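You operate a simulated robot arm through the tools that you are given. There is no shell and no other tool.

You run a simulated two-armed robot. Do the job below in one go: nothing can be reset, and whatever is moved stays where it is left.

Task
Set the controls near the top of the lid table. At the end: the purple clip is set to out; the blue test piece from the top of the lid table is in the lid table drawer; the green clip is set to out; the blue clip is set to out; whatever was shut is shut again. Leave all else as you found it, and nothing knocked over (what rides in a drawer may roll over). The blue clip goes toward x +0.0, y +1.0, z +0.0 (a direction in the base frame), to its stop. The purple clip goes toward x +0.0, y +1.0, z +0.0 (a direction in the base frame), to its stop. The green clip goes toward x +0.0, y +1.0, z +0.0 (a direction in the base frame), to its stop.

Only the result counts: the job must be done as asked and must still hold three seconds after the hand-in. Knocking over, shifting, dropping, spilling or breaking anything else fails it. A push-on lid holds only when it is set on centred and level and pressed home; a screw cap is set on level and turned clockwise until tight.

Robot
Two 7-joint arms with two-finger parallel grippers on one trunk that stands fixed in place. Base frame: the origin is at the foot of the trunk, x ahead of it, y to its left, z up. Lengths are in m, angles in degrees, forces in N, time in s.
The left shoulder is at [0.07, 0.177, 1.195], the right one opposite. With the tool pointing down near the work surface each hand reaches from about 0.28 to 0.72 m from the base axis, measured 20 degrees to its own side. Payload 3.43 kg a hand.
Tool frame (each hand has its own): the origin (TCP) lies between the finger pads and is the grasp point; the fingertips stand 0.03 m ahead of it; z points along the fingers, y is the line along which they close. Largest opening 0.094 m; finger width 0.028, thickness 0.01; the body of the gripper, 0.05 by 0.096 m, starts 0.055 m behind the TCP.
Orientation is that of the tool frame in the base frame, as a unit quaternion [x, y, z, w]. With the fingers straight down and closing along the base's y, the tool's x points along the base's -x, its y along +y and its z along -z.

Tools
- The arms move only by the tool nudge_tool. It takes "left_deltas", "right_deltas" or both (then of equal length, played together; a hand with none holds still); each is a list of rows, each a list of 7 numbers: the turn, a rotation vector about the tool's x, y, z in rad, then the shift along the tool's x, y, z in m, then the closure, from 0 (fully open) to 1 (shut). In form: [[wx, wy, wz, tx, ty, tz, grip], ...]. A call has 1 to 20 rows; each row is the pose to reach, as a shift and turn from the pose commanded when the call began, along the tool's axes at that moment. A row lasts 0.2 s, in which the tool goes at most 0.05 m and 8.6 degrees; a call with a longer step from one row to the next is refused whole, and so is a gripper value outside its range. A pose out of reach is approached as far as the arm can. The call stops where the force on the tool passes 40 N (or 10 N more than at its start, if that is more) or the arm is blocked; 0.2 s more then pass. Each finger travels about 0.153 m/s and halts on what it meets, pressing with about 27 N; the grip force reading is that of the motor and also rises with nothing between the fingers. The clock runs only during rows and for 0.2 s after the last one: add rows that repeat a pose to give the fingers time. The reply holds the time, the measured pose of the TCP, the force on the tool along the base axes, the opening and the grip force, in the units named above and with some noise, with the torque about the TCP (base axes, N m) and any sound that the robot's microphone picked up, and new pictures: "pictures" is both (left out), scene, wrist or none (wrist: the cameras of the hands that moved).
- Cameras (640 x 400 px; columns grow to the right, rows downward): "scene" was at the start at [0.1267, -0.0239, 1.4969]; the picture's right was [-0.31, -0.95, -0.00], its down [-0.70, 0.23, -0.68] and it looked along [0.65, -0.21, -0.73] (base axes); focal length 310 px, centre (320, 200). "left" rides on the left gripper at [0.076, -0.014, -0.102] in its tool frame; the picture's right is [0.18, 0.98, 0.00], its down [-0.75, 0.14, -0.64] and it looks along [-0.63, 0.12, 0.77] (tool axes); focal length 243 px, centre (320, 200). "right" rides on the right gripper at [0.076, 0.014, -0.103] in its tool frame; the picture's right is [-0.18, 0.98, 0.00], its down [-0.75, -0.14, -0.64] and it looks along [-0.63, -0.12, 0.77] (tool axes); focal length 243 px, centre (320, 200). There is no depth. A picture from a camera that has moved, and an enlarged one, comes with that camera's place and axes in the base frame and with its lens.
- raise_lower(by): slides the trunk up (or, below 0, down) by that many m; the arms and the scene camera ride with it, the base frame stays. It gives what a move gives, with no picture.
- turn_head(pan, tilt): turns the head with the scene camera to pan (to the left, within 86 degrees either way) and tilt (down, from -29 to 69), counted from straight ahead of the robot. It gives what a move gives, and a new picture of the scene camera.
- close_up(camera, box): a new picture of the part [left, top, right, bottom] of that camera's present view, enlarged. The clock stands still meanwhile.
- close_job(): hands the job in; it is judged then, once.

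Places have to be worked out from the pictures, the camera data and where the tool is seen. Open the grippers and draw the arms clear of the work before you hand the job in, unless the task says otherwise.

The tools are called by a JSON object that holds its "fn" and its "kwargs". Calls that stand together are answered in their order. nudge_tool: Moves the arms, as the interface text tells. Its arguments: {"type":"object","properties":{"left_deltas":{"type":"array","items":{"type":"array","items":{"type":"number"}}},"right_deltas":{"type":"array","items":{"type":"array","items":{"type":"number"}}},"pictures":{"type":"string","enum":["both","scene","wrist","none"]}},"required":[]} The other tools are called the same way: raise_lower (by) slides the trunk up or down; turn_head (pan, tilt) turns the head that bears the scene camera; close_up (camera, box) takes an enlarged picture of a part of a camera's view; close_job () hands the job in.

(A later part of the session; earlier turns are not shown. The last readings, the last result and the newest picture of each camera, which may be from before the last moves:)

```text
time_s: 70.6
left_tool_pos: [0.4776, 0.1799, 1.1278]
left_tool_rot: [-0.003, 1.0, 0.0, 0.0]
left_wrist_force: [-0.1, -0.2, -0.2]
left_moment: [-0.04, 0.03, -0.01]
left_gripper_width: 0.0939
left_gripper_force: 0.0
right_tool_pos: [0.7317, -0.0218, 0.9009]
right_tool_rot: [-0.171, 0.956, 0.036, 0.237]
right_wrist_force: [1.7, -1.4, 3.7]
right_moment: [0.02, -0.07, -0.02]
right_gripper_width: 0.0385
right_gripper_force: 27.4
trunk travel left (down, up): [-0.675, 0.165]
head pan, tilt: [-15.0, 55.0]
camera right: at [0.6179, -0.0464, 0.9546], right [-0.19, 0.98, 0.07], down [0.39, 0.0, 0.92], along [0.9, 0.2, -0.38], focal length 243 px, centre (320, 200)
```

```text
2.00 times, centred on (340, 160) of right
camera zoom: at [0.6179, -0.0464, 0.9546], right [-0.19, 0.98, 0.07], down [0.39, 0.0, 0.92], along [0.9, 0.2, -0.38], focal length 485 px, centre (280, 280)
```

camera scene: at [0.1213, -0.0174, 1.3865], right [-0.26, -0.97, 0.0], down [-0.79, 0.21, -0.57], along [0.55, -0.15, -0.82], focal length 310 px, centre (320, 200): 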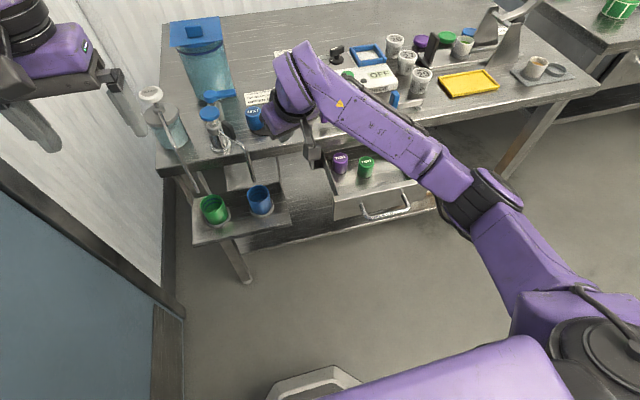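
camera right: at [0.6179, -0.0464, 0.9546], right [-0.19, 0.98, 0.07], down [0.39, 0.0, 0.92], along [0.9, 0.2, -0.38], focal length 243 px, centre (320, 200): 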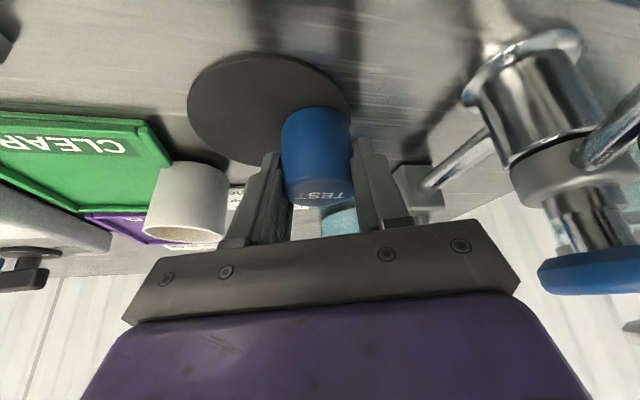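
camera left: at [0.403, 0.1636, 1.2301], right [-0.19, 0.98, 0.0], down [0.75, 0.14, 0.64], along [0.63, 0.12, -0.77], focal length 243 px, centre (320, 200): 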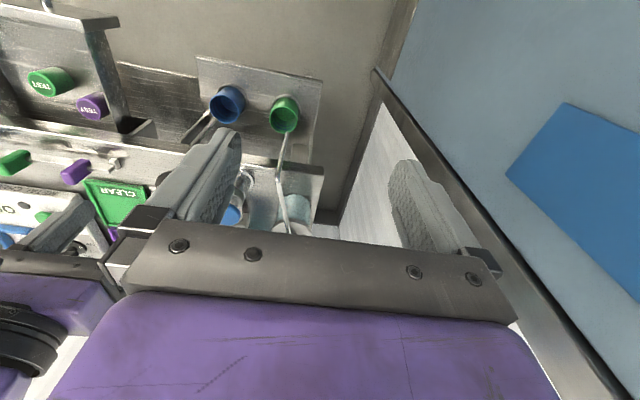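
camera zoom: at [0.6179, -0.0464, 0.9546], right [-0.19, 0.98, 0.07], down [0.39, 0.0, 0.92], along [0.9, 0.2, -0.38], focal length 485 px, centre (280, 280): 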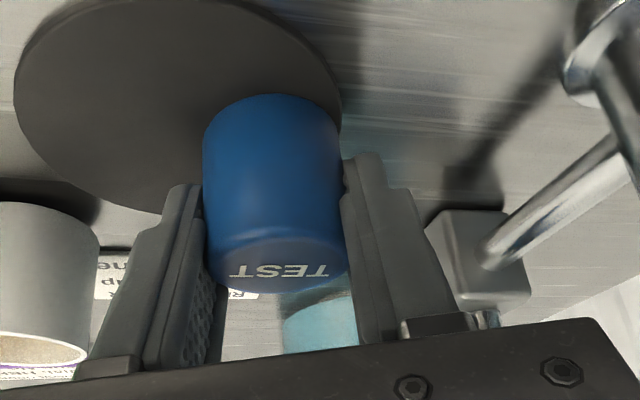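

Gripped at 38.5 mm. I lift very slowly, 12 mm, and check whether it follows.

{"fn": "nudge_tool", "kwargs": {"right_deltas": [[0, 0, 0, -0.0014, 0, -0.0027, 1], [0, 0, 0, -0.0028, 0, -0.0053, 1], [0, 0, 0, -0.0042, 0, -0.008, 1], [0, 0, 0, -0.0056, 0, -0.0106, 1], [0, 0, 0, -0.0056, 0, -0.0106, 1]], "pictures": "wrist"}}

{"fn": "close_up", "kwargs": {"camera": "right", "box": [180, 60, 500, 260]}}

{"fn": "close_up", "kwargs": {"camera": "scene", "box": [180, 70, 320, 158]}}

```text
time_s: 71.8
left_tool_pos: [0.4792, 0.1799, 1.1275]
left_tool_rot: [-0.003, 1.0, -0.001, 0.0]
left_wrist_force: [-0.1, -0.6, 0.5]
left_moment: [0.01, 0.0, -0.01]
left_gripper_width: 0.094
left_gripper_force: 0.1
right_tool_pos: [0.7318, -0.0205, 0.9133]
right_tool_rot: [-0.171, 0.956, 0.037, 0.237]
right_wrist_force: [0.9, 0.1, -0.5]
right_moment: [0.0, -0.04, 0.03]
right_gripper_width: 0.0383
right_gripper_force: 27.3
trunk travel left (down, up): [-0.675, 0.165]
head pan, tilt: [-15.0, 55.0]
camera right: at [0.6177, -0.046, 0.9662], right [-0.19, 0.98, 0.07], down [0.39, 0.0, 0.92], along [0.9, 0.2, -0.38], focal length 243 px, centre (320, 200)
```

right: 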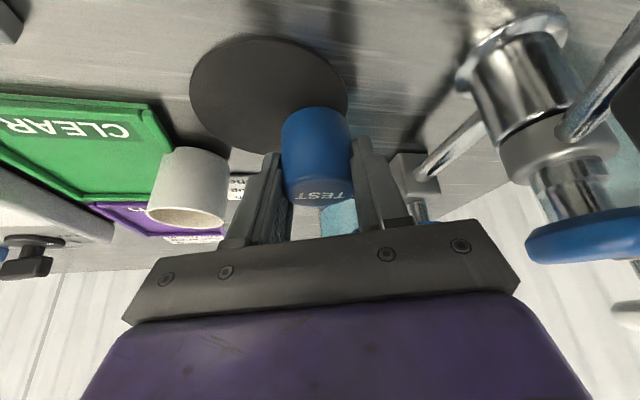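

```text
2.00 times, centred on (340, 160) of right
camera zoom: at [0.6177, -0.046, 0.9662], right [-0.19, 0.98, 0.07], down [0.39, 0.0, 0.92], along [0.9, 0.2, -0.38], focal length 485 px, centre (280, 280)
```

zoom: 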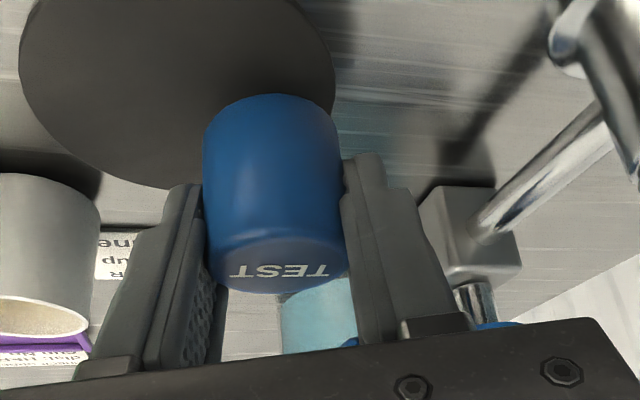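

```text
4.55 times, centred on (250, 114) of scene
camera zoom: at [0.121, -0.018, 1.3865], right [-0.26, -0.97, 0.0], down [-0.79, 0.21, -0.57], along [0.55, -0.15, -0.82], focal length 1409 px, centre (638, 591)
```

zoom: 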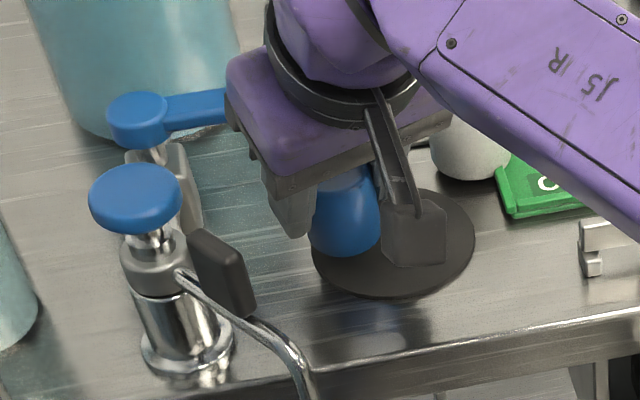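

The piece is lifted in the grip. I continue lifting gently, then retreat obliquely toward the robot.

{"fn": "nudge_tool", "kwargs": {"right_deltas": [[0, 0, 0, -0.0056, -0.0001, -0.0106, 1], [0, 0, 0, -0.0112, -0.0003, -0.0212, 1], [0, 0, 0, -0.0022, 0.0001, -0.0384, 1], [0, 0, 0, 0.0142, 0.0002, -0.0526, 1], [0, 0, 0, 0.0375, 0.0013, -0.0648, 1], [0, 0, 0, 0.0613, 0.0005, -0.0773, 1], [0, 0, 0, 0.0852, -0.0003, -0.0898, 1], [0, 0, 0, 0.1085, 0.0008, -0.102, 1], [0, 0, 0, 0.1273, 0.0012, -0.1119, 1], [0, 0, 0, 0.1273, 0.0012, -0.1119, 1]]}}

```text
time_s: 74.0
left_tool_pos: [0.4797, 0.1814, 1.1271]
left_tool_rot: [-0.003, 1.0, 0.001, 0.0]
left_wrist_force: [-0.2, -1.1, 0.4]
left_moment: [0.05, -0.01, -0.02]
left_gripper_width: 0.094
left_gripper_force: 0.0
right_tool_pos: [0.5767, -0.0749, 0.9531]
right_tool_rot: [-0.172, 0.956, 0.036, 0.236]
right_wrist_force: [0.8, 0.7, -0.8]
right_moment: [0.0, 0.0, 0.02]
right_gripper_width: 0.0384
right_gripper_force: 26.5
trunk travel left (down, up): [-0.675, 0.165]
head pan, tilt: [-15.0, 55.0]
camera scene: at [0.1213, -0.0177, 1.3865], right [-0.26, -0.97, 0.0], down [-0.79, 0.21, -0.57], along [0.55, -0.15, -0.82], focal length 310 px, centre (320, 200)
camera right: at [0.4621, -0.1003, 1.0065], right [-0.19, 0.98, 0.07], down [0.39, 0.0, 0.92], along [0.9, 0.2, -0.38], focal length 243 px, centre (320, 200)
```

scene: 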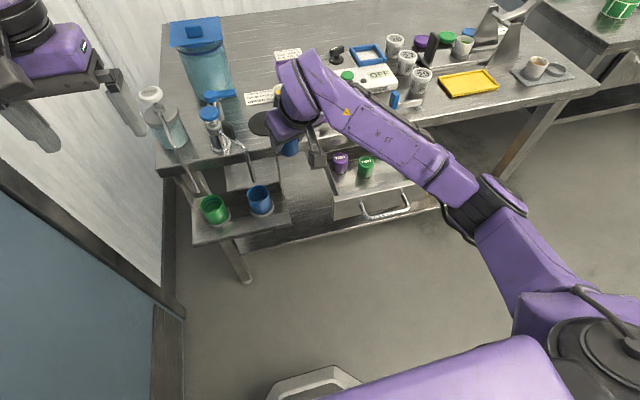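
right: 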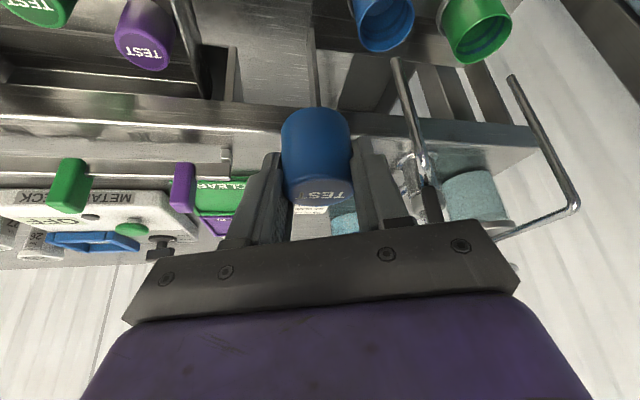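

Holding securely. Now move over the drawer's free front area at (0.54, −0.29) while turning the tool back to vertical with no yaw.

{"fn": "nudge_tool", "kwargs": {"right_deltas": [[0.0122, 0.0798, 0.0582, 0.0122, -0.0237, -0.0061, 1], [0.0243, 0.1597, 0.1163, 0.0244, -0.0473, -0.0122, 1], [0.0365, 0.2395, 0.1745, 0.0365, -0.071, -0.0183, 1], [0.0487, 0.3193, 0.2327, 0.0487, -0.0946, -0.0244, 1], [0.0608, 0.3992, 0.2908, 0.0609, -0.1183, -0.0305, 1], [0.073, 0.479, 0.349, 0.0731, -0.1419, -0.0366, 1], [0.073, 0.479, 0.349, 0.0852, -0.1656, -0.0427, 1], [0.073, 0.479, 0.349, 0.0974, -0.1892, -0.0488, 1], [0.073, 0.479, 0.349, 0.0974, -0.1892, -0.0488, 1]]}}

```text
time_s: 76.0
left_tool_pos: [0.4779, 0.1805, 1.1275]
left_tool_rot: [-0.003, 1.0, 0.0, 0.0]
left_wrist_force: [0.0, 1.0, 1.1]
left_moment: [0.0, 0.03, -0.04]
left_gripper_width: 0.0938
left_gripper_force: 0.1
right_tool_pos: [0.5387, -0.2911, 0.9527]
right_tool_rot: [0.001, 1.0, 0.001, 0.0]
right_wrist_force: [0.4, 0.1, -0.7]
right_moment: [0.03, 0.01, 0.05]
right_gripper_width: 0.0383
right_gripper_force: 26.6
trunk travel left (down, up): [-0.675, 0.165]
head pan, tilt: [-15.0, 55.0]
camera scene: at [0.1214, -0.0175, 1.3865], right [-0.26, -0.97, 0.0], down [-0.79, 0.21, -0.57], along [0.55, -0.15, -0.82], focal length 310 px, centre (320, 200)
camera right: at [0.4626, -0.2762, 1.054], right [0.19, 0.98, 0.0], down [0.75, -0.14, 0.64], along [0.63, -0.12, -0.77], focal length 243 px, centre (320, 200)
```

scene: 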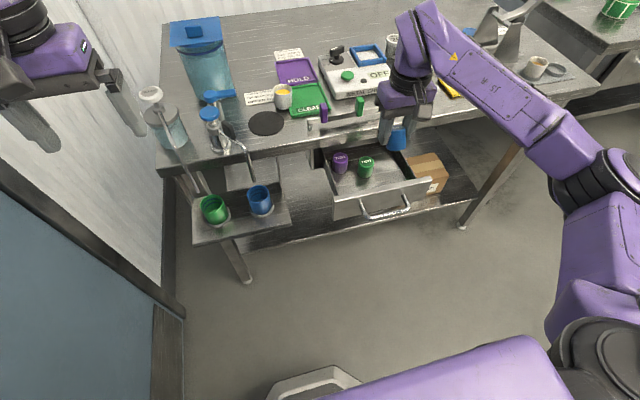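
right: 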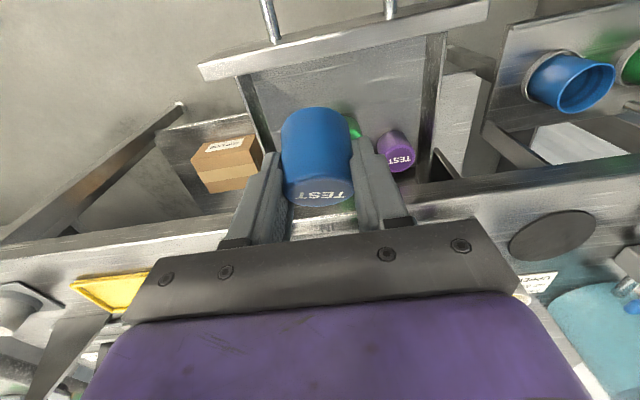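

The piece is now tilted in the hand; I tilt the tool forward again (27°) so it hangs upright, and lower toward the drawer.

{"fn": "nudge_tool", "kwargs": {"right_deltas": [[0, -0.118, 0, -0.001, -0.002, 0.015, 1], [0, -0.236, 0, -0.0015, -0.004, 0.035, 1], [0, -0.354, 0, -0.002, -0.006, 0.055, 1], [0, -0.47, 0, -0.0023, -0.007, 0.075, 1], [0, -0.47, 0, -0.0023, -0.007, 0.083, 1], [0, -0.47, 0, -0.0023, -0.007, 0.083, 1]]}}

{"fn": "close_up", "kwargs": {"camera": "scene", "box": [300, 80, 460, 180]}}

```text
time_s: 77.4
left_tool_pos: [0.4776, 0.1811, 1.1286]
left_tool_rot: [-0.004, 1.0, 0.0, 0.0]
left_wrist_force: [-0.4, -0.2, 0.3]
left_moment: [0.02, 0.03, -0.01]
left_gripper_width: 0.0938
left_gripper_force: 0.0
right_tool_pos: [0.5978, -0.2926, 0.8973]
right_tool_rot: [-0.012, 0.976, -0.008, 0.218]
right_wrist_force: [-0.1, 0.6, -1.1]
right_moment: [0.03, -0.02, 0.01]
right_gripper_width: 0.0384
right_gripper_force: 26.7
right hand out of reach, approached as far as the arm can: row 3, 4, 5, 6
trunk travel left (down, up): [-0.675, 0.165]
head pan, tilt: [-15.0, 55.0]
camera scene: at [0.1213, -0.0181, 1.3865], right [-0.26, -0.97, 0.0], down [-0.79, 0.21, -0.57], along [0.55, -0.15, -0.82], focal length 310 px, centre (320, 200)
camera right: at [0.4842, -0.279, 0.9555], right [0.15, 0.99, 0.06], down [0.41, -0.11, 0.9], along [0.9, -0.11, -0.42], focal length 243 px, centre (320, 200)
```

scene: 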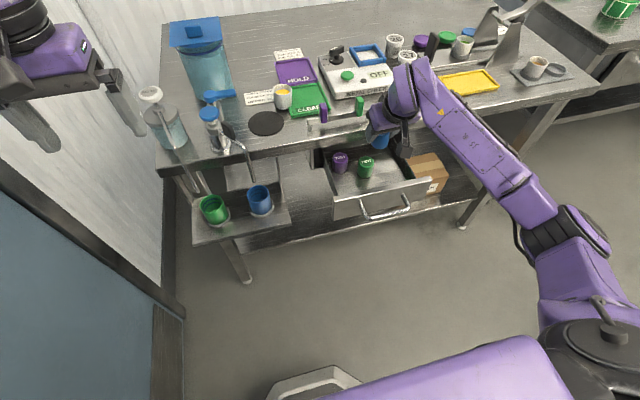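
right: 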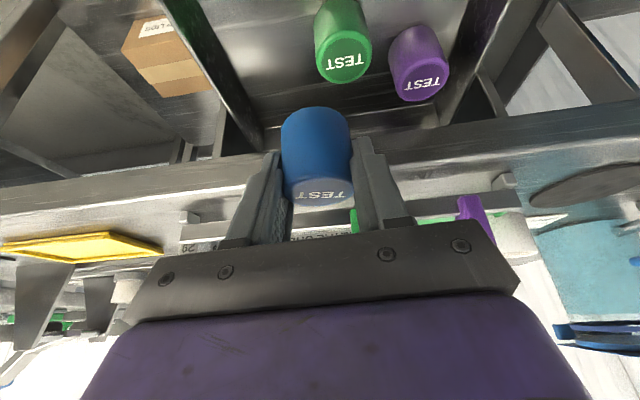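

```text
4.00 times, centred on (380, 130) of scene
camera zoom: at [0.1213, -0.0181, 1.3865], right [-0.26, -0.97, 0.0], down [-0.79, 0.21, -0.57], along [0.55, -0.15, -0.82], focal length 1240 px, centre (80, 480)
```

zoom: 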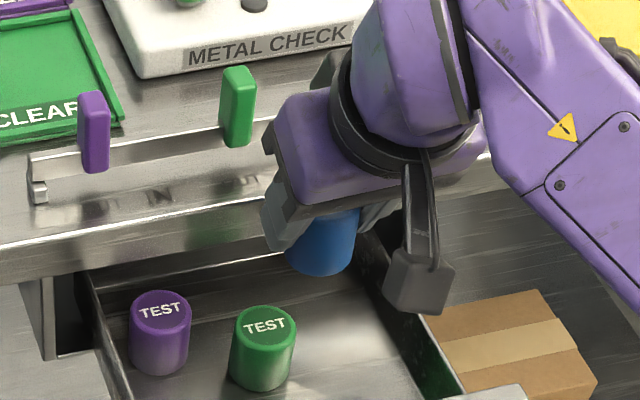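

The tilted pose isn't reachable that close in and the hand drifted forward (no contact). I return to vertical above the drawer at (0.556, −0.302); the piece will lean 27° in the hand but will settle onto its base when let go at the floor.

{"fn": "nudge_tool", "kwargs": {"right_deltas": [[0, 0, 0, 0.006, -0.002, -0.014, 1], [-0.004, 0.1, 0.006, 0.012, -0.004, -0.028, 1], [-0.008, 0.22, 0.012, 0.018, -0.007, -0.04, 1], [-0.012, 0.34, 0.018, 0.0239, -0.0094, -0.0478, 1], [-0.016, 0.44, 0.024, 0.0239, -0.0094, -0.0478, 1], [-0.016, 0.44, 0.024, 0.0239, -0.0094, -0.0478, 1]]}}

```text
time_s: 78.8
left_tool_pos: [0.4786, 0.1799, 1.1275]
left_tool_rot: [-0.003, 1.0, 0.001, 0.0]
left_wrist_force: [-0.2, -0.5, 0.2]
left_moment: [0.0, 0.02, 0.03]
left_gripper_width: 0.0941
left_gripper_force: 0.1
right_tool_pos: [0.5561, -0.3025, 0.9274]
right_tool_rot: [0.01, 1.0, 0.012, 0.014]
right_wrist_force: [0.5, -0.2, 0.1]
right_moment: [0.02, 0.01, 0.01]
right_gripper_width: 0.0384
right_gripper_force: 26.6
right hand out of reach, approached as far as the arm can: row 1
trunk travel left (down, up): [-0.675, 0.165]
head pan, tilt: [-15.0, 55.0]
camera scene: at [0.1208, -0.0182, 1.3865], right [-0.26, -0.97, 0.0], down [-0.79, 0.21, -0.57], along [0.55, -0.15, -0.82], focal length 310 px, centre (320, 200)
camera right: at [0.4752, -0.2884, 1.0271], right [0.2, 0.98, 0.03], down [0.73, -0.17, 0.66], along [0.65, -0.11, -0.75], focal length 243 px, centre (320, 200)
```

scene: 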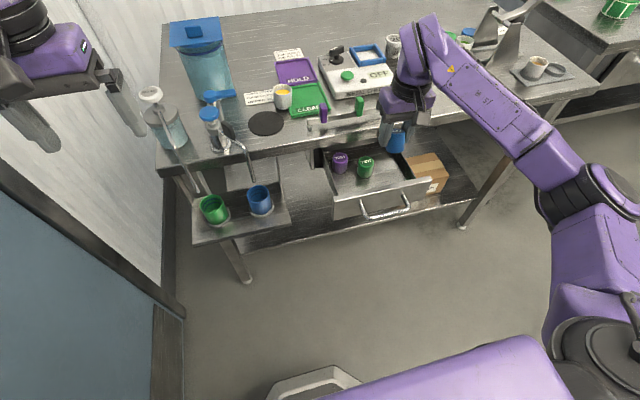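
right: 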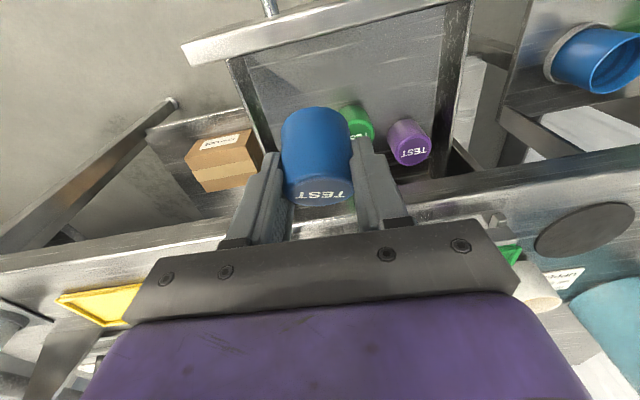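

Positioned over the free front area. Lower into the drawer in steps to about 5 mm above the expected floor.

{"fn": "nudge_tool", "kwargs": {"right_deltas": [[0, 0, 0, 0, 0, 0.025, 1], [0, 0, 0, 0, 0, 0.05, 1], [0, 0, 0, 0, 0, 0.075, 1], [0, 0, 0, 0, 0, 0.095, 1], [0, 0, 0, 0, 0, 0.11, 1], [0, 0, 0, 0, 0, 0.118, 1], [0, 0, 0, 0, 0, 0.118, 1]]}}

{"fn": "close_up", "kwargs": {"camera": "scene", "box": [300, 90, 460, 190]}}

```text
time_s: 80.4
left_tool_pos: [0.4787, 0.1805, 1.1274]
left_tool_rot: [-0.003, 1.0, 0.0, 0.0]
left_wrist_force: [0.2, 0.4, -0.1]
left_moment: [-0.01, 0.0, -0.02]
left_gripper_width: 0.0936
left_gripper_force: 0.0
right_tool_pos: [0.558, -0.2993, 0.8106]
right_tool_rot: [0.011, 1.0, 0.011, 0.015]
right_wrist_force: [-0.9, -0.2, -0.8]
right_moment: [0.03, -0.01, 0.0]
right_gripper_width: 0.0385
right_gripper_force: 27.1
trunk travel left (down, up): [-0.675, 0.165]
head pan, tilt: [-15.0, 55.0]
camera scene: at [0.1209, -0.0182, 1.3865], right [-0.26, -0.97, 0.0], down [-0.79, 0.21, -0.57], along [0.55, -0.15, -0.82], focal length 310 px, centre (320, 200)
camera right: at [0.4786, -0.286, 0.9089], right [0.2, 0.98, 0.03], down [0.73, -0.17, 0.66], along [0.65, -0.11, -0.75], focal length 243 px, centre (320, 200)
```

scene: 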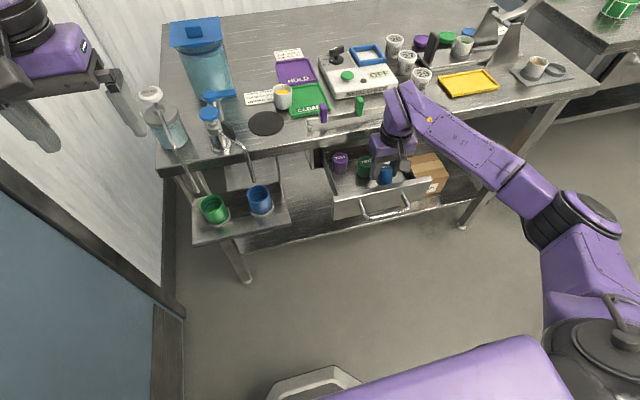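
right: 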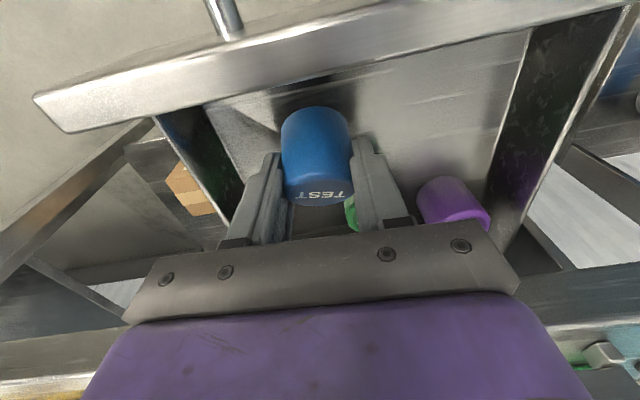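

```text
4.00 times, centred on (380, 140) of scene
camera zoom: at [0.1209, -0.0182, 1.3865], right [-0.26, -0.97, 0.0], down [-0.79, 0.21, -0.57], along [0.55, -0.15, -0.82], focal length 1240 px, centre (80, 440)
```

zoom: 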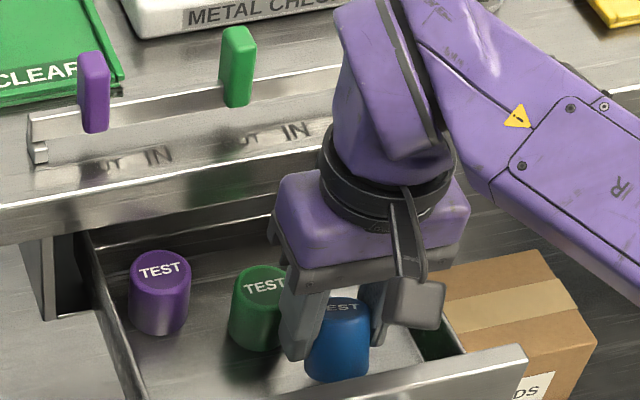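

The piece is inside the drawer, above the floor. Lower in 3 mm steps until light contact.

{"fn": "nudge_tool", "kwargs": {"right_deltas": [[0, 0, 0, 0, 0, 0.004, 1], [0, 0, 0, 0, 0, 0.008, 1], [0, 0, 0, 0, 0, 0.012, 1], [0, 0, 0, 0, 0, 0.012, 1]], "pictures": "wrist"}}

```text
time_s: 81.4
left_tool_pos: [0.4769, 0.1808, 1.1275]
left_tool_rot: [-0.002, 1.0, 0.0, 0.0]
left_wrist_force: [-0.2, 0.3, 0.8]
left_moment: [0.0, -0.02, -0.03]
left_gripper_width: 0.094
left_gripper_force: 0.0
right_tool_pos: [0.5597, -0.2986, 0.7996]
right_tool_rot: [0.01, 1.0, 0.011, 0.017]
right_wrist_force: [0.6, -2.3, 8.0]
right_moment: [-0.08, -0.04, 0.0]
right_gripper_width: 0.038
right_gripper_force: 26.9
trunk travel left (down, up): [-0.675, 0.165]
head pan, tilt: [-15.0, 55.0]
camera right: at [0.4787, -0.2856, 0.8983], right [0.2, 0.98, 0.03], down [0.73, -0.17, 0.66], along [0.65, -0.12, -0.75], focal length 243 px, centre (320, 200)
```

right: 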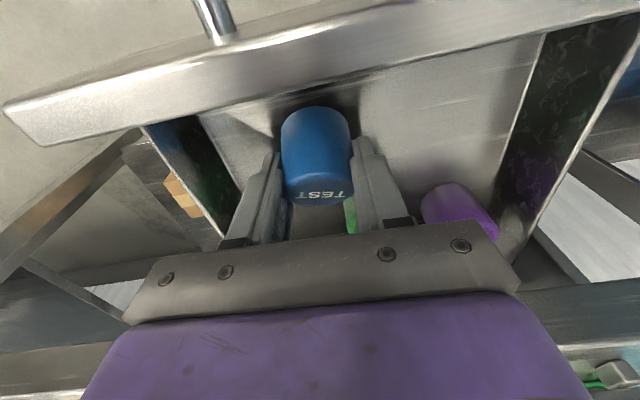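

Light contact with the drawer floor (8 N). Open slightly to release, then check.

{"fn": "nudge_tool", "kwargs": {"right_deltas": [[0, 0, 0, 0, 0, -0.001, 0.6], [0, 0, 0, 0, 0, -0.001, 0.5], [0, 0, 0, 0, 0, -0.001, 0.48], [0, 0, 0, 0, 0, -0.001, 0.48]], "pictures": "wrist"}}

{"fn": "close_up", "kwargs": {"camera": "scene", "box": [300, 90, 460, 190]}}

```text
time_s: 82.4
left_tool_pos: [0.4785, 0.1808, 1.128]
left_tool_rot: [-0.002, 1.0, 0.0, 0.0]
left_wrist_force: [0.0, -0.3, 0.4]
left_moment: [0.0, 0.02, -0.02]
left_gripper_width: 0.0938
left_gripper_force: 0.1
right_tool_pos: [0.5596, -0.3005, 0.8004]
right_tool_rot: [0.01, 1.0, 0.01, 0.016]
right_wrist_force: [-0.7, 0.7, -0.1]
right_moment: [0.0, -0.04, 0.01]
right_gripper_width: 0.0489
right_gripper_force: 0.0
trunk travel left (down, up): [-0.675, 0.165]
head pan, tilt: [-15.0, 55.0]
camera right: at [0.4788, -0.2857, 0.8982], right [0.2, 0.98, 0.03], down [0.73, -0.17, 0.66], along [0.65, -0.11, -0.75], focal length 243 px, centre (320, 200)
```

right: 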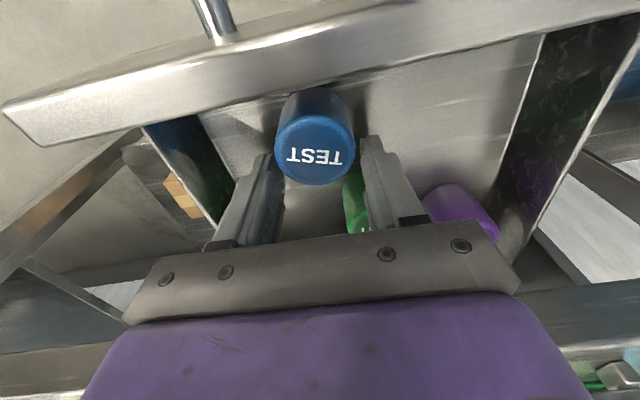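

```text
4.00 times, centred on (380, 140) of scene
camera zoom: at [0.1209, -0.0182, 1.3865], right [-0.26, -0.97, 0.0], down [-0.79, 0.21, -0.57], along [0.55, -0.15, -0.82], focal length 1240 px, centre (80, 440)
```

zoom: 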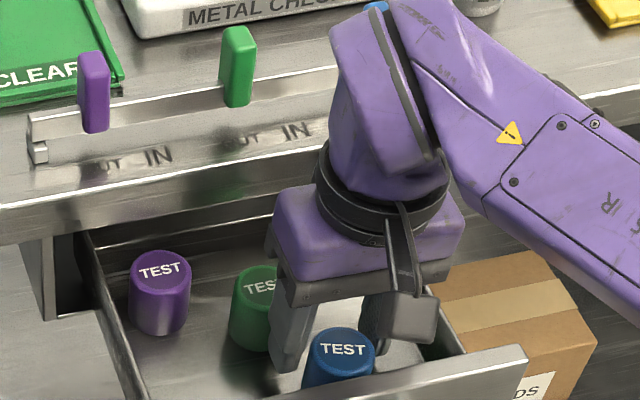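

The blue piece now stands upright in the drawer. Lift the hand straight up and clear.

{"fn": "nudge_tool", "kwargs": {"right_deltas": [[0, 0, 0, 0, 0, -0.015, 0.48], [0, 0, 0, 0, 0, -0.035, 0.48], [0, 0, 0, 0, 0, -0.06, 0.48], [0, 0, 0, 0, 0, -0.09, 0.48], [0, 0, 0, 0, 0, -0.12, 0.48], [0, 0, 0, 0, 0, -0.15, 0.48], [0, 0, 0, 0, 0, -0.18, 0.48], [0, 0, 0, 0, 0, -0.18, 0.48]]}}

{"fn": "close_up", "kwargs": {"camera": "right", "box": [200, 0, 520, 200]}}

```text
time_s: 84.2
left_tool_pos: [0.4794, 0.1786, 1.128]
left_tool_rot: [-0.002, 1.0, 0.0, 0.0]
left_wrist_force: [-0.9, 1.0, -0.5]
left_moment: [0.01, -0.01, 0.0]
left_gripper_width: 0.094
left_gripper_force: 0.1
right_tool_pos: [0.5533, -0.3037, 0.9807]
right_tool_rot: [0.01, 1.0, 0.011, 0.015]
right_wrist_force: [0.1, -0.5, 0.1]
right_moment: [0.01, 0.01, 0.0]
right_gripper_width: 0.0488
right_gripper_force: 0.0
trunk travel left (down, up): [-0.675, 0.165]
head pan, tilt: [-15.0, 55.0]
camera scene: at [0.1212, -0.0185, 1.3865], right [-0.26, -0.97, 0.0], down [-0.79, 0.21, -0.57], along [0.55, -0.15, -0.82], focal length 310 px, centre (320, 200)
camera right: at [0.4737, -0.2896, 1.078], right [0.2, 0.98, 0.03], down [0.73, -0.17, 0.66], along [0.65, -0.11, -0.75], focal length 243 px, centre (320, 200)
```

scene: 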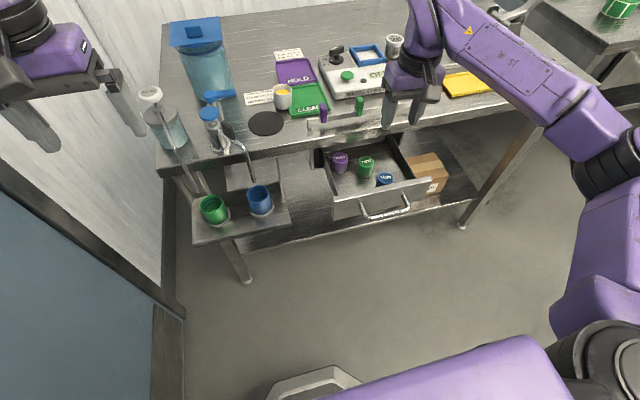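
right: 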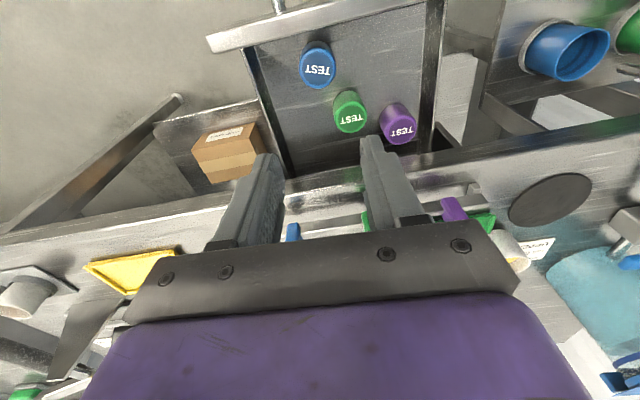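

```text
2.00 times, centred on (360, 100) of right
camera zoom: at [0.4737, -0.2896, 1.078], right [0.2, 0.98, 0.03], down [0.73, -0.17, 0.66], along [0.65, -0.11, -0.75], focal length 485 px, centre (240, 400)
```

zoom: 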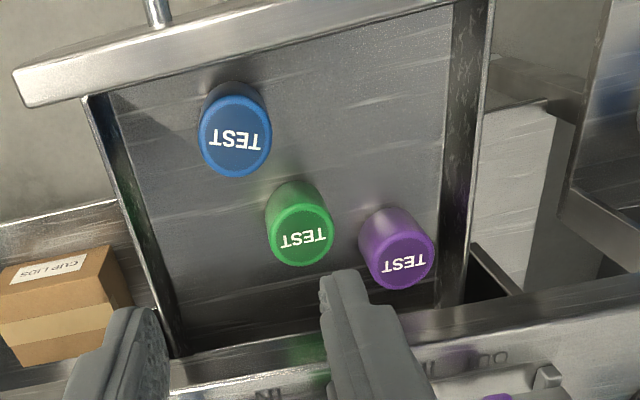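

All three pieces stand in the drawer. Now I close the fingers, back off in front of the handle, at first staying high.

{"fn": "nudge_tool", "kwargs": {"right_deltas": [[0.01, 0.015, -0.01, 0.035, 0.01, 0.005, 0.7], [0.022, 0.03, -0.02, 0.07, 0.02, 0.01, 1], [0.022, 0.03, -0.02, 0.105, 0.03, 0.015, 1], [0.022, 0.03, -0.02, 0.14, 0.036, 0.02, 1], [0.022, 0.03, -0.02, 0.155, 0.036, 0.02, 1], [0.022, 0.03, -0.02, 0.155, 0.036, 0.02, 1]], "pictures": "wrist"}}

```text
time_s: 85.6
left_tool_pos: [0.4798, 0.1807, 1.1276]
left_tool_rot: [-0.003, 1.0, 0.0, 0.0]
left_wrist_force: [-0.3, 0.2, -0.1]
left_moment: [0.0, 0.01, 0.01]
left_gripper_width: 0.0939
left_gripper_force: 0.0
right_tool_pos: [0.399, -0.2642, 0.9566]
right_tool_rot: [0.0, 1.0, -0.001, 0.0]
right_wrist_force: [-0.3, 0.1, -0.5]
right_moment: [-0.01, 0.01, 0.01]
right_gripper_width: 0.0
right_gripper_force: 27.3
trunk travel left (down, up): [-0.675, 0.165]
head pan, tilt: [-15.0, 55.0]
camera right: at [0.3221, -0.2499, 1.0565], right [0.19, 0.98, 0.0], down [0.75, -0.14, 0.64], along [0.63, -0.12, -0.77], focal length 243 px, centre (320, 200)
```

right: 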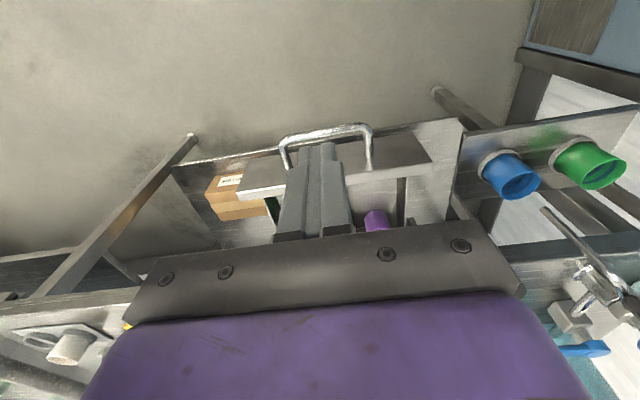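

The handle bar is at x≈0.447, 3 cm ahead of the fingers. Descend to handle height.

{"fn": "nudge_tool", "kwargs": {"right_deltas": [[0, 0, 0, 0, -0.002, 0.035, 1], [0, 0, 0, 0, -0.002, 0.07, 1], [0, 0, 0, 0, -0.002, 0.105, 1], [0, 0, 0, 0, -0.002, 0.14, 1], [0, 0, 0, 0, -0.002, 0.165, 1], [0, 0, 0, 0, -0.002, 0.165, 1]]}}

```text
time_s: 86.8
left_tool_pos: [0.478, 0.182, 1.1272]
left_tool_rot: [-0.003, 1.0, 0.001, 0.0]
left_wrist_force: [0.3, -0.6, 0.6]
left_moment: [0.02, 0.03, 0.0]
left_gripper_width: 0.094
left_gripper_force: 0.0
right_tool_pos: [0.4388, -0.2432, 0.8197]
right_tool_rot: [-0.002, 1.0, -0.005, 0.009]
right_wrist_force: [-1.1, 0.4, 9.5]
right_moment: [0.01, -0.05, 0.02]
right_gripper_width: 0.0
right_gripper_force: 27.2
right hand out of reach, approached as far as the arm can: row 1, 2, 3, 4, 5
trunk travel left (down, up): [-0.675, 0.165]
head pan, tilt: [-15.0, 55.0]
stopped in row 5 (right hand): the force on the tool passed its limit at 66 N (the readings are from after the stop); the commanded pose is now the measured one
camera scene: at [0.1198, -0.0172, 1.3866], right [-0.26, -0.97, 0.0], down [-0.79, 0.21, -0.57], along [0.55, -0.15, -0.82], focal length 310 px, centre (320, 200)
camera right: at [0.3598, -0.2288, 0.9195], right [0.18, 0.98, -0.01], down [0.74, -0.13, 0.66], along [0.64, -0.12, -0.75], focal length 243 px, centre (320, 200)
```

scene: 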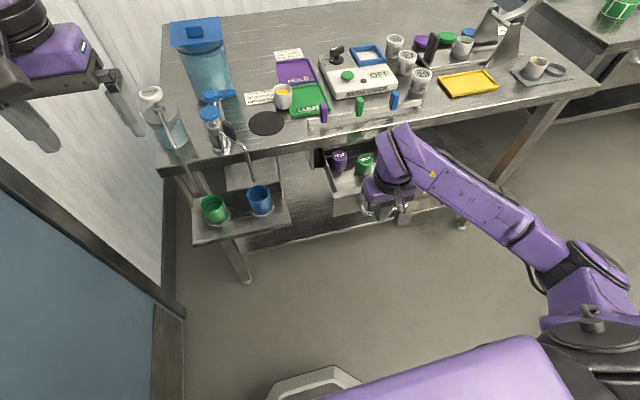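
right: 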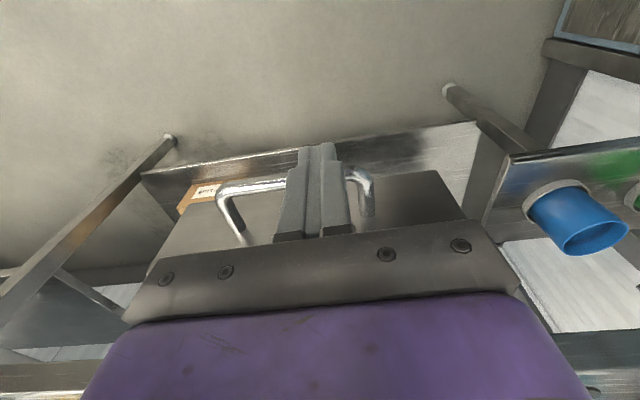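

The close-in reach limit pushed the hand forward onto the handle bar. I lift off at once, then raise the trunk so the near, low spot becomes reachable.

{"fn": "nudge_tool", "kwargs": {"right_deltas": [[0, 0, 0, 0, 0, -0.02, 1], [0, 0, 0, 0, 0, -0.05, 1], [0, 0, 0, 0, 0, -0.08, 1], [0, 0, 0, 0, 0, -0.08, 1]]}}

{"fn": "raise_lower", "kwargs": {"by": 0.1}}

{"fn": "turn_head", "kwargs": {"pan": -20, "tilt": 50}}

```text
time_s: 87.8
left_tool_pos: [0.4779, 0.1808, 1.1277]
left_tool_rot: [-0.003, 1.0, 0.0, 0.0]
left_wrist_force: [0.2, -0.5, -0.1]
left_moment: [-0.02, 0.02, 0.01]
left_gripper_width: 0.0942
left_gripper_force: 0.1
right_tool_pos: [0.436, -0.2457, 0.8998]
right_tool_rot: [-0.001, 1.0, -0.003, 0.007]
right_wrist_force: [0.7, -0.8, -0.7]
right_moment: [-0.03, 0.01, -0.02]
right_gripper_width: 0.0
right_gripper_force: 27.2
trunk travel left (down, up): [-0.675, 0.165]
head pan, tilt: [-15.0, 55.0]
camera scene: at [0.1207, -0.0182, 1.3865], right [-0.26, -0.97, 0.0], down [-0.79, 0.21, -0.57], along [0.55, -0.15, -0.82], focal length 310 px, centre (320, 200)
camera right: at [0.3577, -0.23, 0.9989], right [0.18, 0.98, 0.0], down [0.74, -0.13, 0.66], along [0.64, -0.12, -0.76], focal length 243 px, centre (320, 200)
```

scene: 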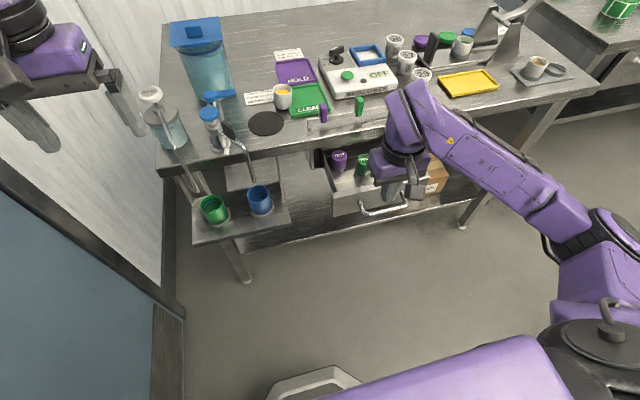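
right: 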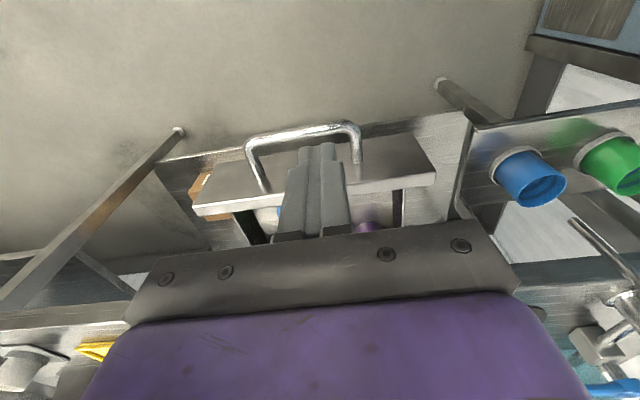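

```text
time_s: 89.1
left_tool_pos: [0.4792, 0.1802, 1.2278]
left_tool_rot: [-0.003, 1.0, 0.001, 0.001]
left_wrist_force: [0.5, -1.1, -0.2]
left_moment: [-0.01, 0.03, -0.03]
left_gripper_width: 0.094
left_gripper_force: 0.2
right_tool_pos: [0.4368, -0.2441, 0.9991]
right_tool_rot: [-0.002, 1.0, -0.004, 0.007]
right_wrist_force: [0.1, -0.2, 0.0]
right_moment: [0.02, 0.02, -0.02]
right_gripper_width: 0.0
right_gripper_force: 27.3
trunk travel left (down, up): [-0.775, 0.065]
head pan, tilt: [-15.0, 55.0]
```

```text
time_s: 89.8
left_tool_pos: [0.4786, 0.1815, 1.2282]
left_tool_rot: [-0.003, 1.0, -0.001, -0.001]
left_wrist_force: [-0.9, -0.1, -0.1]
left_moment: [0.04, 0.01, 0.0]
left_gripper_width: 0.094
left_gripper_force: 0.0
right_tool_pos: [0.437, -0.2452, 0.9999]
right_tool_rot: [-0.002, 1.0, -0.003, 0.008]
right_wrist_force: [-0.7, 0.5, -0.3]
right_moment: [0.0, 0.02, -0.01]
right_gripper_width: 0.0
right_gripper_force: 26.7
trunk travel left (down, up): [-0.775, 0.065]
head pan, tilt: [-20.0, 50.0]
camera scene: at [0.1237, -0.0258, 1.493], right [-0.34, -0.94, 0.0], down [-0.72, 0.26, -0.64], along [0.6, -0.22, -0.77], focal length 310 px, centre (320, 200)
```

scene: 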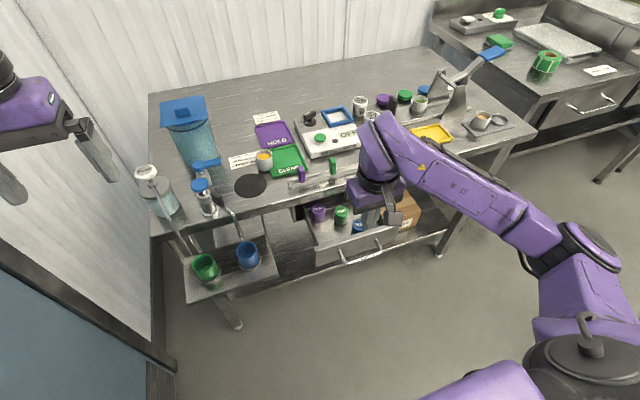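

Drawer and pieces look intact. With the trunk up, I move to (0.40, −0.268) and descend in two checked stages.

{"fn": "nudge_tool", "kwargs": {"right_deltas": [[0, 0.01, 0, 0.02, -0.012, 0, 1], [0, 0.014, 0, 0.039, -0.023, 0.01, 1], [0, 0.014, 0, 0.039, -0.023, 0.045, 1], [0, 0.014, 0, 0.039, -0.023, 0.08, 1], [0, 0.014, 0, 0.039, -0.023, 0.11, 1], [0, 0.014, 0, 0.039, -0.023, 0.11, 1]], "pictures": "wrist"}}

```text
time_s: 91.2
left_tool_pos: [0.4789, 0.1799, 1.2281]
left_tool_rot: [-0.002, 1.0, 0.0, -0.001]
left_wrist_force: [-0.6, 0.0, 0.5]
left_moment: [-0.01, -0.02, 0.01]
left_gripper_width: 0.0941
left_gripper_force: 0.0
right_tool_pos: [0.4315, -0.2503, 0.8979]
right_tool_rot: [-0.006, 1.0, -0.01, -0.006]
right_wrist_force: [-0.1, -0.3, -0.6]
right_moment: [-0.05, 0.0, -0.03]
right_gripper_width: 0.0
right_gripper_force: 27.5
right hand out of reach, approached as far as the arm can: row 2, 3, 4, 5, 6
trunk travel left (down, up): [-0.775, 0.065]
head pan, tilt: [-20.0, 50.0]
camera right: at [0.3553, -0.2336, 0.9988], right [0.17, 0.98, -0.02], down [0.76, -0.12, 0.64], along [0.62, -0.13, -0.77], focal length 243 px, centre (320, 200)
```

right: 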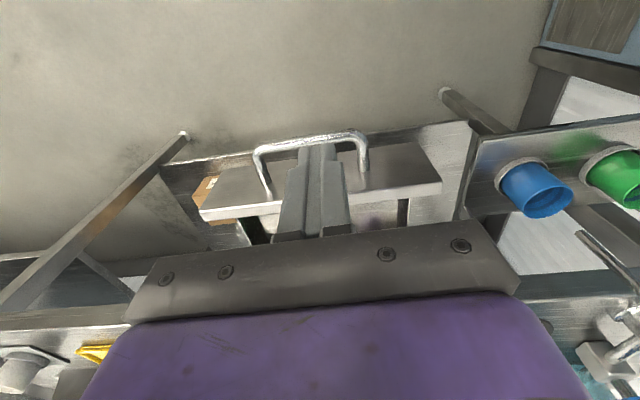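

The limit again seems to be wrist yaw; turning the tool ~35° counter-clockwise (harmless for pushing) should free it. I do that here, then move back.

{"fn": "nudge_tool", "kwargs": {"right_deltas": [[0, 0, -0.12, 0, 0, -0.01, 1], [0, 0, -0.24, 0.005, 0, -0.01, 1], [0, 0, -0.36, 0.015, -0.005, -0.01, 1], [0, 0, -0.48, 0.025, -0.012, -0.01, 1], [0, 0, -0.6, 0.033, -0.018, -0.01, 1], [0, 0, -0.6, 0.033, -0.018, -0.01, 1]], "pictures": "wrist"}}

```text
time_s: 92.6
left_tool_pos: [0.4787, 0.1809, 1.2278]
left_tool_rot: [-0.003, 1.0, 0.0, 0.0]
left_wrist_force: [-0.4, -1.3, 0.8]
left_moment: [0.01, -0.01, -0.03]
left_gripper_width: 0.0938
left_gripper_force: 0.1
right_tool_pos: [0.3969, -0.2676, 0.9079]
right_tool_rot: [-0.298, 0.955, -0.004, 0.001]
right_wrist_force: [0.3, 0.4, -0.1]
right_moment: [-0.01, 0.03, 0.01]
right_gripper_width: 0.0
right_gripper_force: 27.2
trunk travel left (down, up): [-0.775, 0.065]
head pan, tilt: [-20.0, 50.0]
camera right: at [0.3257, -0.2979, 1.0078], right [-0.41, 0.91, -0.01], down [0.7, 0.32, 0.64], along [0.59, 0.26, -0.77], focal length 243 px, centre (320, 200)
```

right: 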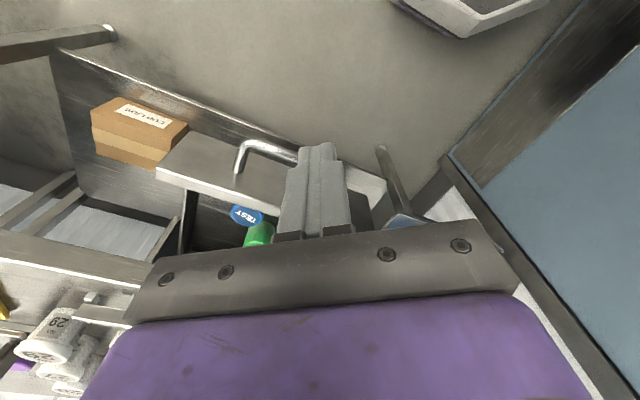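

That freed the reach: (0.397, −0.268). Descend first to z 0.85 to confirm no drift.

{"fn": "nudge_tool", "kwargs": {"right_deltas": [[0, 0, 0, 0, 0, 0.02, 1], [0, 0, 0, 0, 0, 0.04, 1], [0, 0, 0, 0, 0, 0.058, 1], [0, 0, 0, 0, 0, 0.058, 1]], "pictures": "none"}}

```text
time_s: 93.6
left_tool_pos: [0.4789, 0.18, 1.2274]
left_tool_rot: [-0.003, 1.0, 0.001, 0.0]
left_wrist_force: [-0.2, -0.2, 0.4]
left_moment: [0.05, 0.0, 0.0]
left_gripper_width: 0.0942
left_gripper_force: 0.1
right_tool_pos: [0.3984, -0.2667, 0.8486]
right_tool_rot: [-0.296, 0.955, -0.004, 0.001]
right_wrist_force: [-0.7, 0.2, -0.5]
right_moment: [0.01, 0.0, 0.03]
right_gripper_width: 0.0
right_gripper_force: 27.2
trunk travel left (down, up): [-0.775, 0.065]
head pan, tilt: [-20.0, 50.0]
```

No drift. Continue down to z 0.793 in front of the bar.

{"fn": "nudge_tool", "kwargs": {"right_deltas": [[0, 0, 0, 0, 0, 0.015, 1], [0, 0, 0, 0, 0, 0.03, 1], [0, 0, 0, 0, 0, 0.045, 1], [0, 0, 0, 0, 0, 0.055, 1], [0, 0, 0, 0, 0, 0.055, 1]]}}

```text
time_s: 94.8
left_tool_pos: [0.4785, 0.1809, 1.2273]
left_tool_rot: [-0.003, 1.0, -0.001, -0.001]
left_wrist_force: [0.8, 0.6, 1.2]
left_moment: [-0.01, 0.03, -0.01]
left_gripper_width: 0.0938
left_gripper_force: 0.0
right_tool_pos: [0.3984, -0.2685, 0.7954]
right_tool_rot: [-0.296, 0.955, -0.004, 0.001]
right_wrist_force: [-0.1, 0.4, -0.3]
right_moment: [-0.02, -0.01, 0.0]
right_gripper_width: 0.0
right_gripper_force: 27.3
trunk travel left (down, up): [-0.775, 0.065]
head pan, tilt: [-20.0, 50.0]
camera scene: at [0.1234, -0.0258, 1.4931], right [-0.34, -0.94, 0.0], down [-0.72, 0.26, -0.64], along [0.6, -0.22, -0.77], focal length 310 px, centre (320, 200)
camera right: at [0.3258, -0.299, 0.8949], right [-0.41, 0.91, -0.01], down [0.7, 0.32, 0.64], along [0.59, 0.25, -0.77], focal length 243 px, centre (320, 200)
```

scene: 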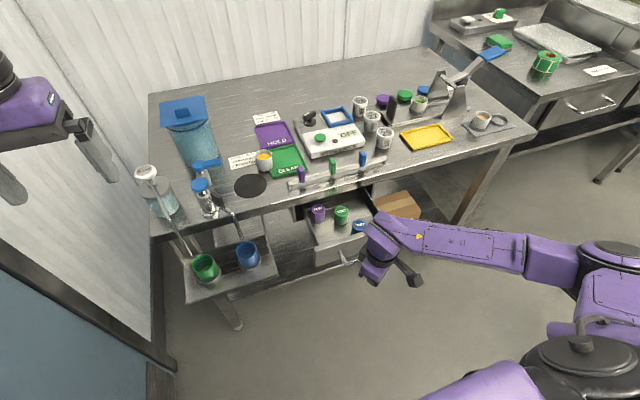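
right: 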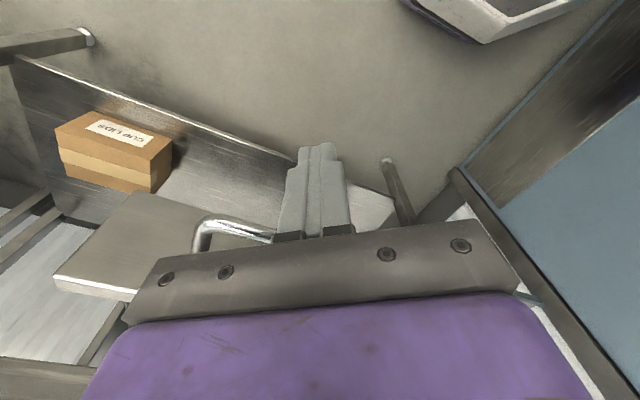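

Ready in front of the bar. Push straight +x slowly to close the drawer.

{"fn": "nudge_tool", "kwargs": {"right_deltas": [[0, 0, 0, -0.0099, -0.0068, 0, 1], [0, 0, 0, -0.0165, -0.0113, 0, 1], [0, 0, 0, -0.0231, -0.0158, 0, 1], [0, 0, 0, -0.0297, -0.0203, 0, 1], [0, 0, 0, -0.0363, -0.0249, 0, 1], [0, 0, 0, -0.0429, -0.0294, 0, 1], [0, 0, 0, -0.0495, -0.0339, 0, 1], [0, 0, 0, -0.0578, -0.0396, 0, 1], [0, 0, 0, -0.066, -0.0452, 0, 1], [0, 0, 0, -0.0743, -0.0509, 0, 1], [0, 0, 0, -0.0825, -0.0565, 0, 1], [0, 0, 0, -0.0908, -0.0622, 0, 1], [0, 0, 0, -0.099, -0.0678, 0, 1], [0, 0, 0, -0.1073, -0.0735, 0, 1], [0, 0, 0, -0.1155, -0.0791, 0, 1]]}}

```text
time_s: 98.0
left_tool_pos: [0.4787, 0.1808, 1.2268]
left_tool_rot: [-0.002, 1.0, -0.001, 0.0]
left_wrist_force: [0.5, -0.1, 1.4]
left_moment: [0.03, 0.01, -0.03]
left_gripper_width: 0.0939
left_gripper_force: 0.0
right_tool_pos: [0.5384, -0.2686, 0.7929]
right_tool_rot: [-0.297, 0.955, -0.004, 0.0]
right_wrist_force: [-0.5, -0.8, 0.4]
right_moment: [-0.02, 0.05, 0.01]
right_gripper_width: 0.0002
right_gripper_force: 27.3
trunk travel left (down, up): [-0.775, 0.065]
head pan, tilt: [-20.0, 50.0]
camera scene: at [0.1241, -0.0256, 1.493], right [-0.34, -0.94, 0.0], down [-0.72, 0.26, -0.64], along [0.6, -0.22, -0.77], focal length 310 px, centre (320, 200)
camera right: at [0.4661, -0.2989, 0.8944], right [-0.41, 0.91, -0.01], down [0.7, 0.32, 0.64], along [0.59, 0.25, -0.77], focal length 243 px, centre (320, 200)
```

scene: 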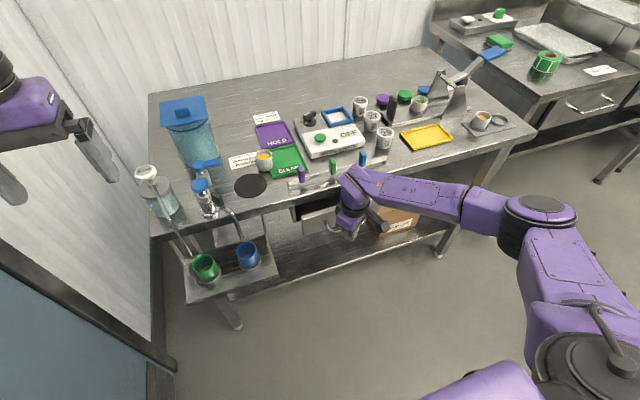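
right: 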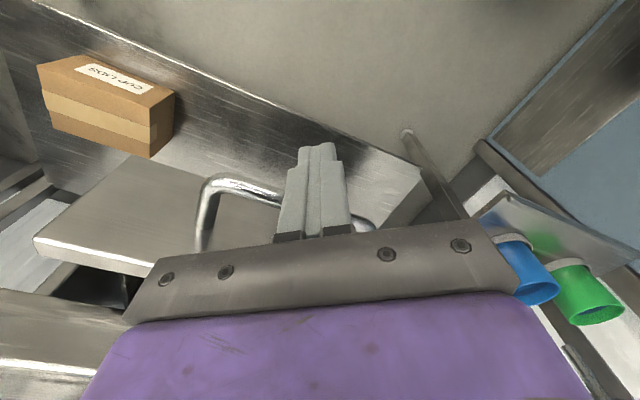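

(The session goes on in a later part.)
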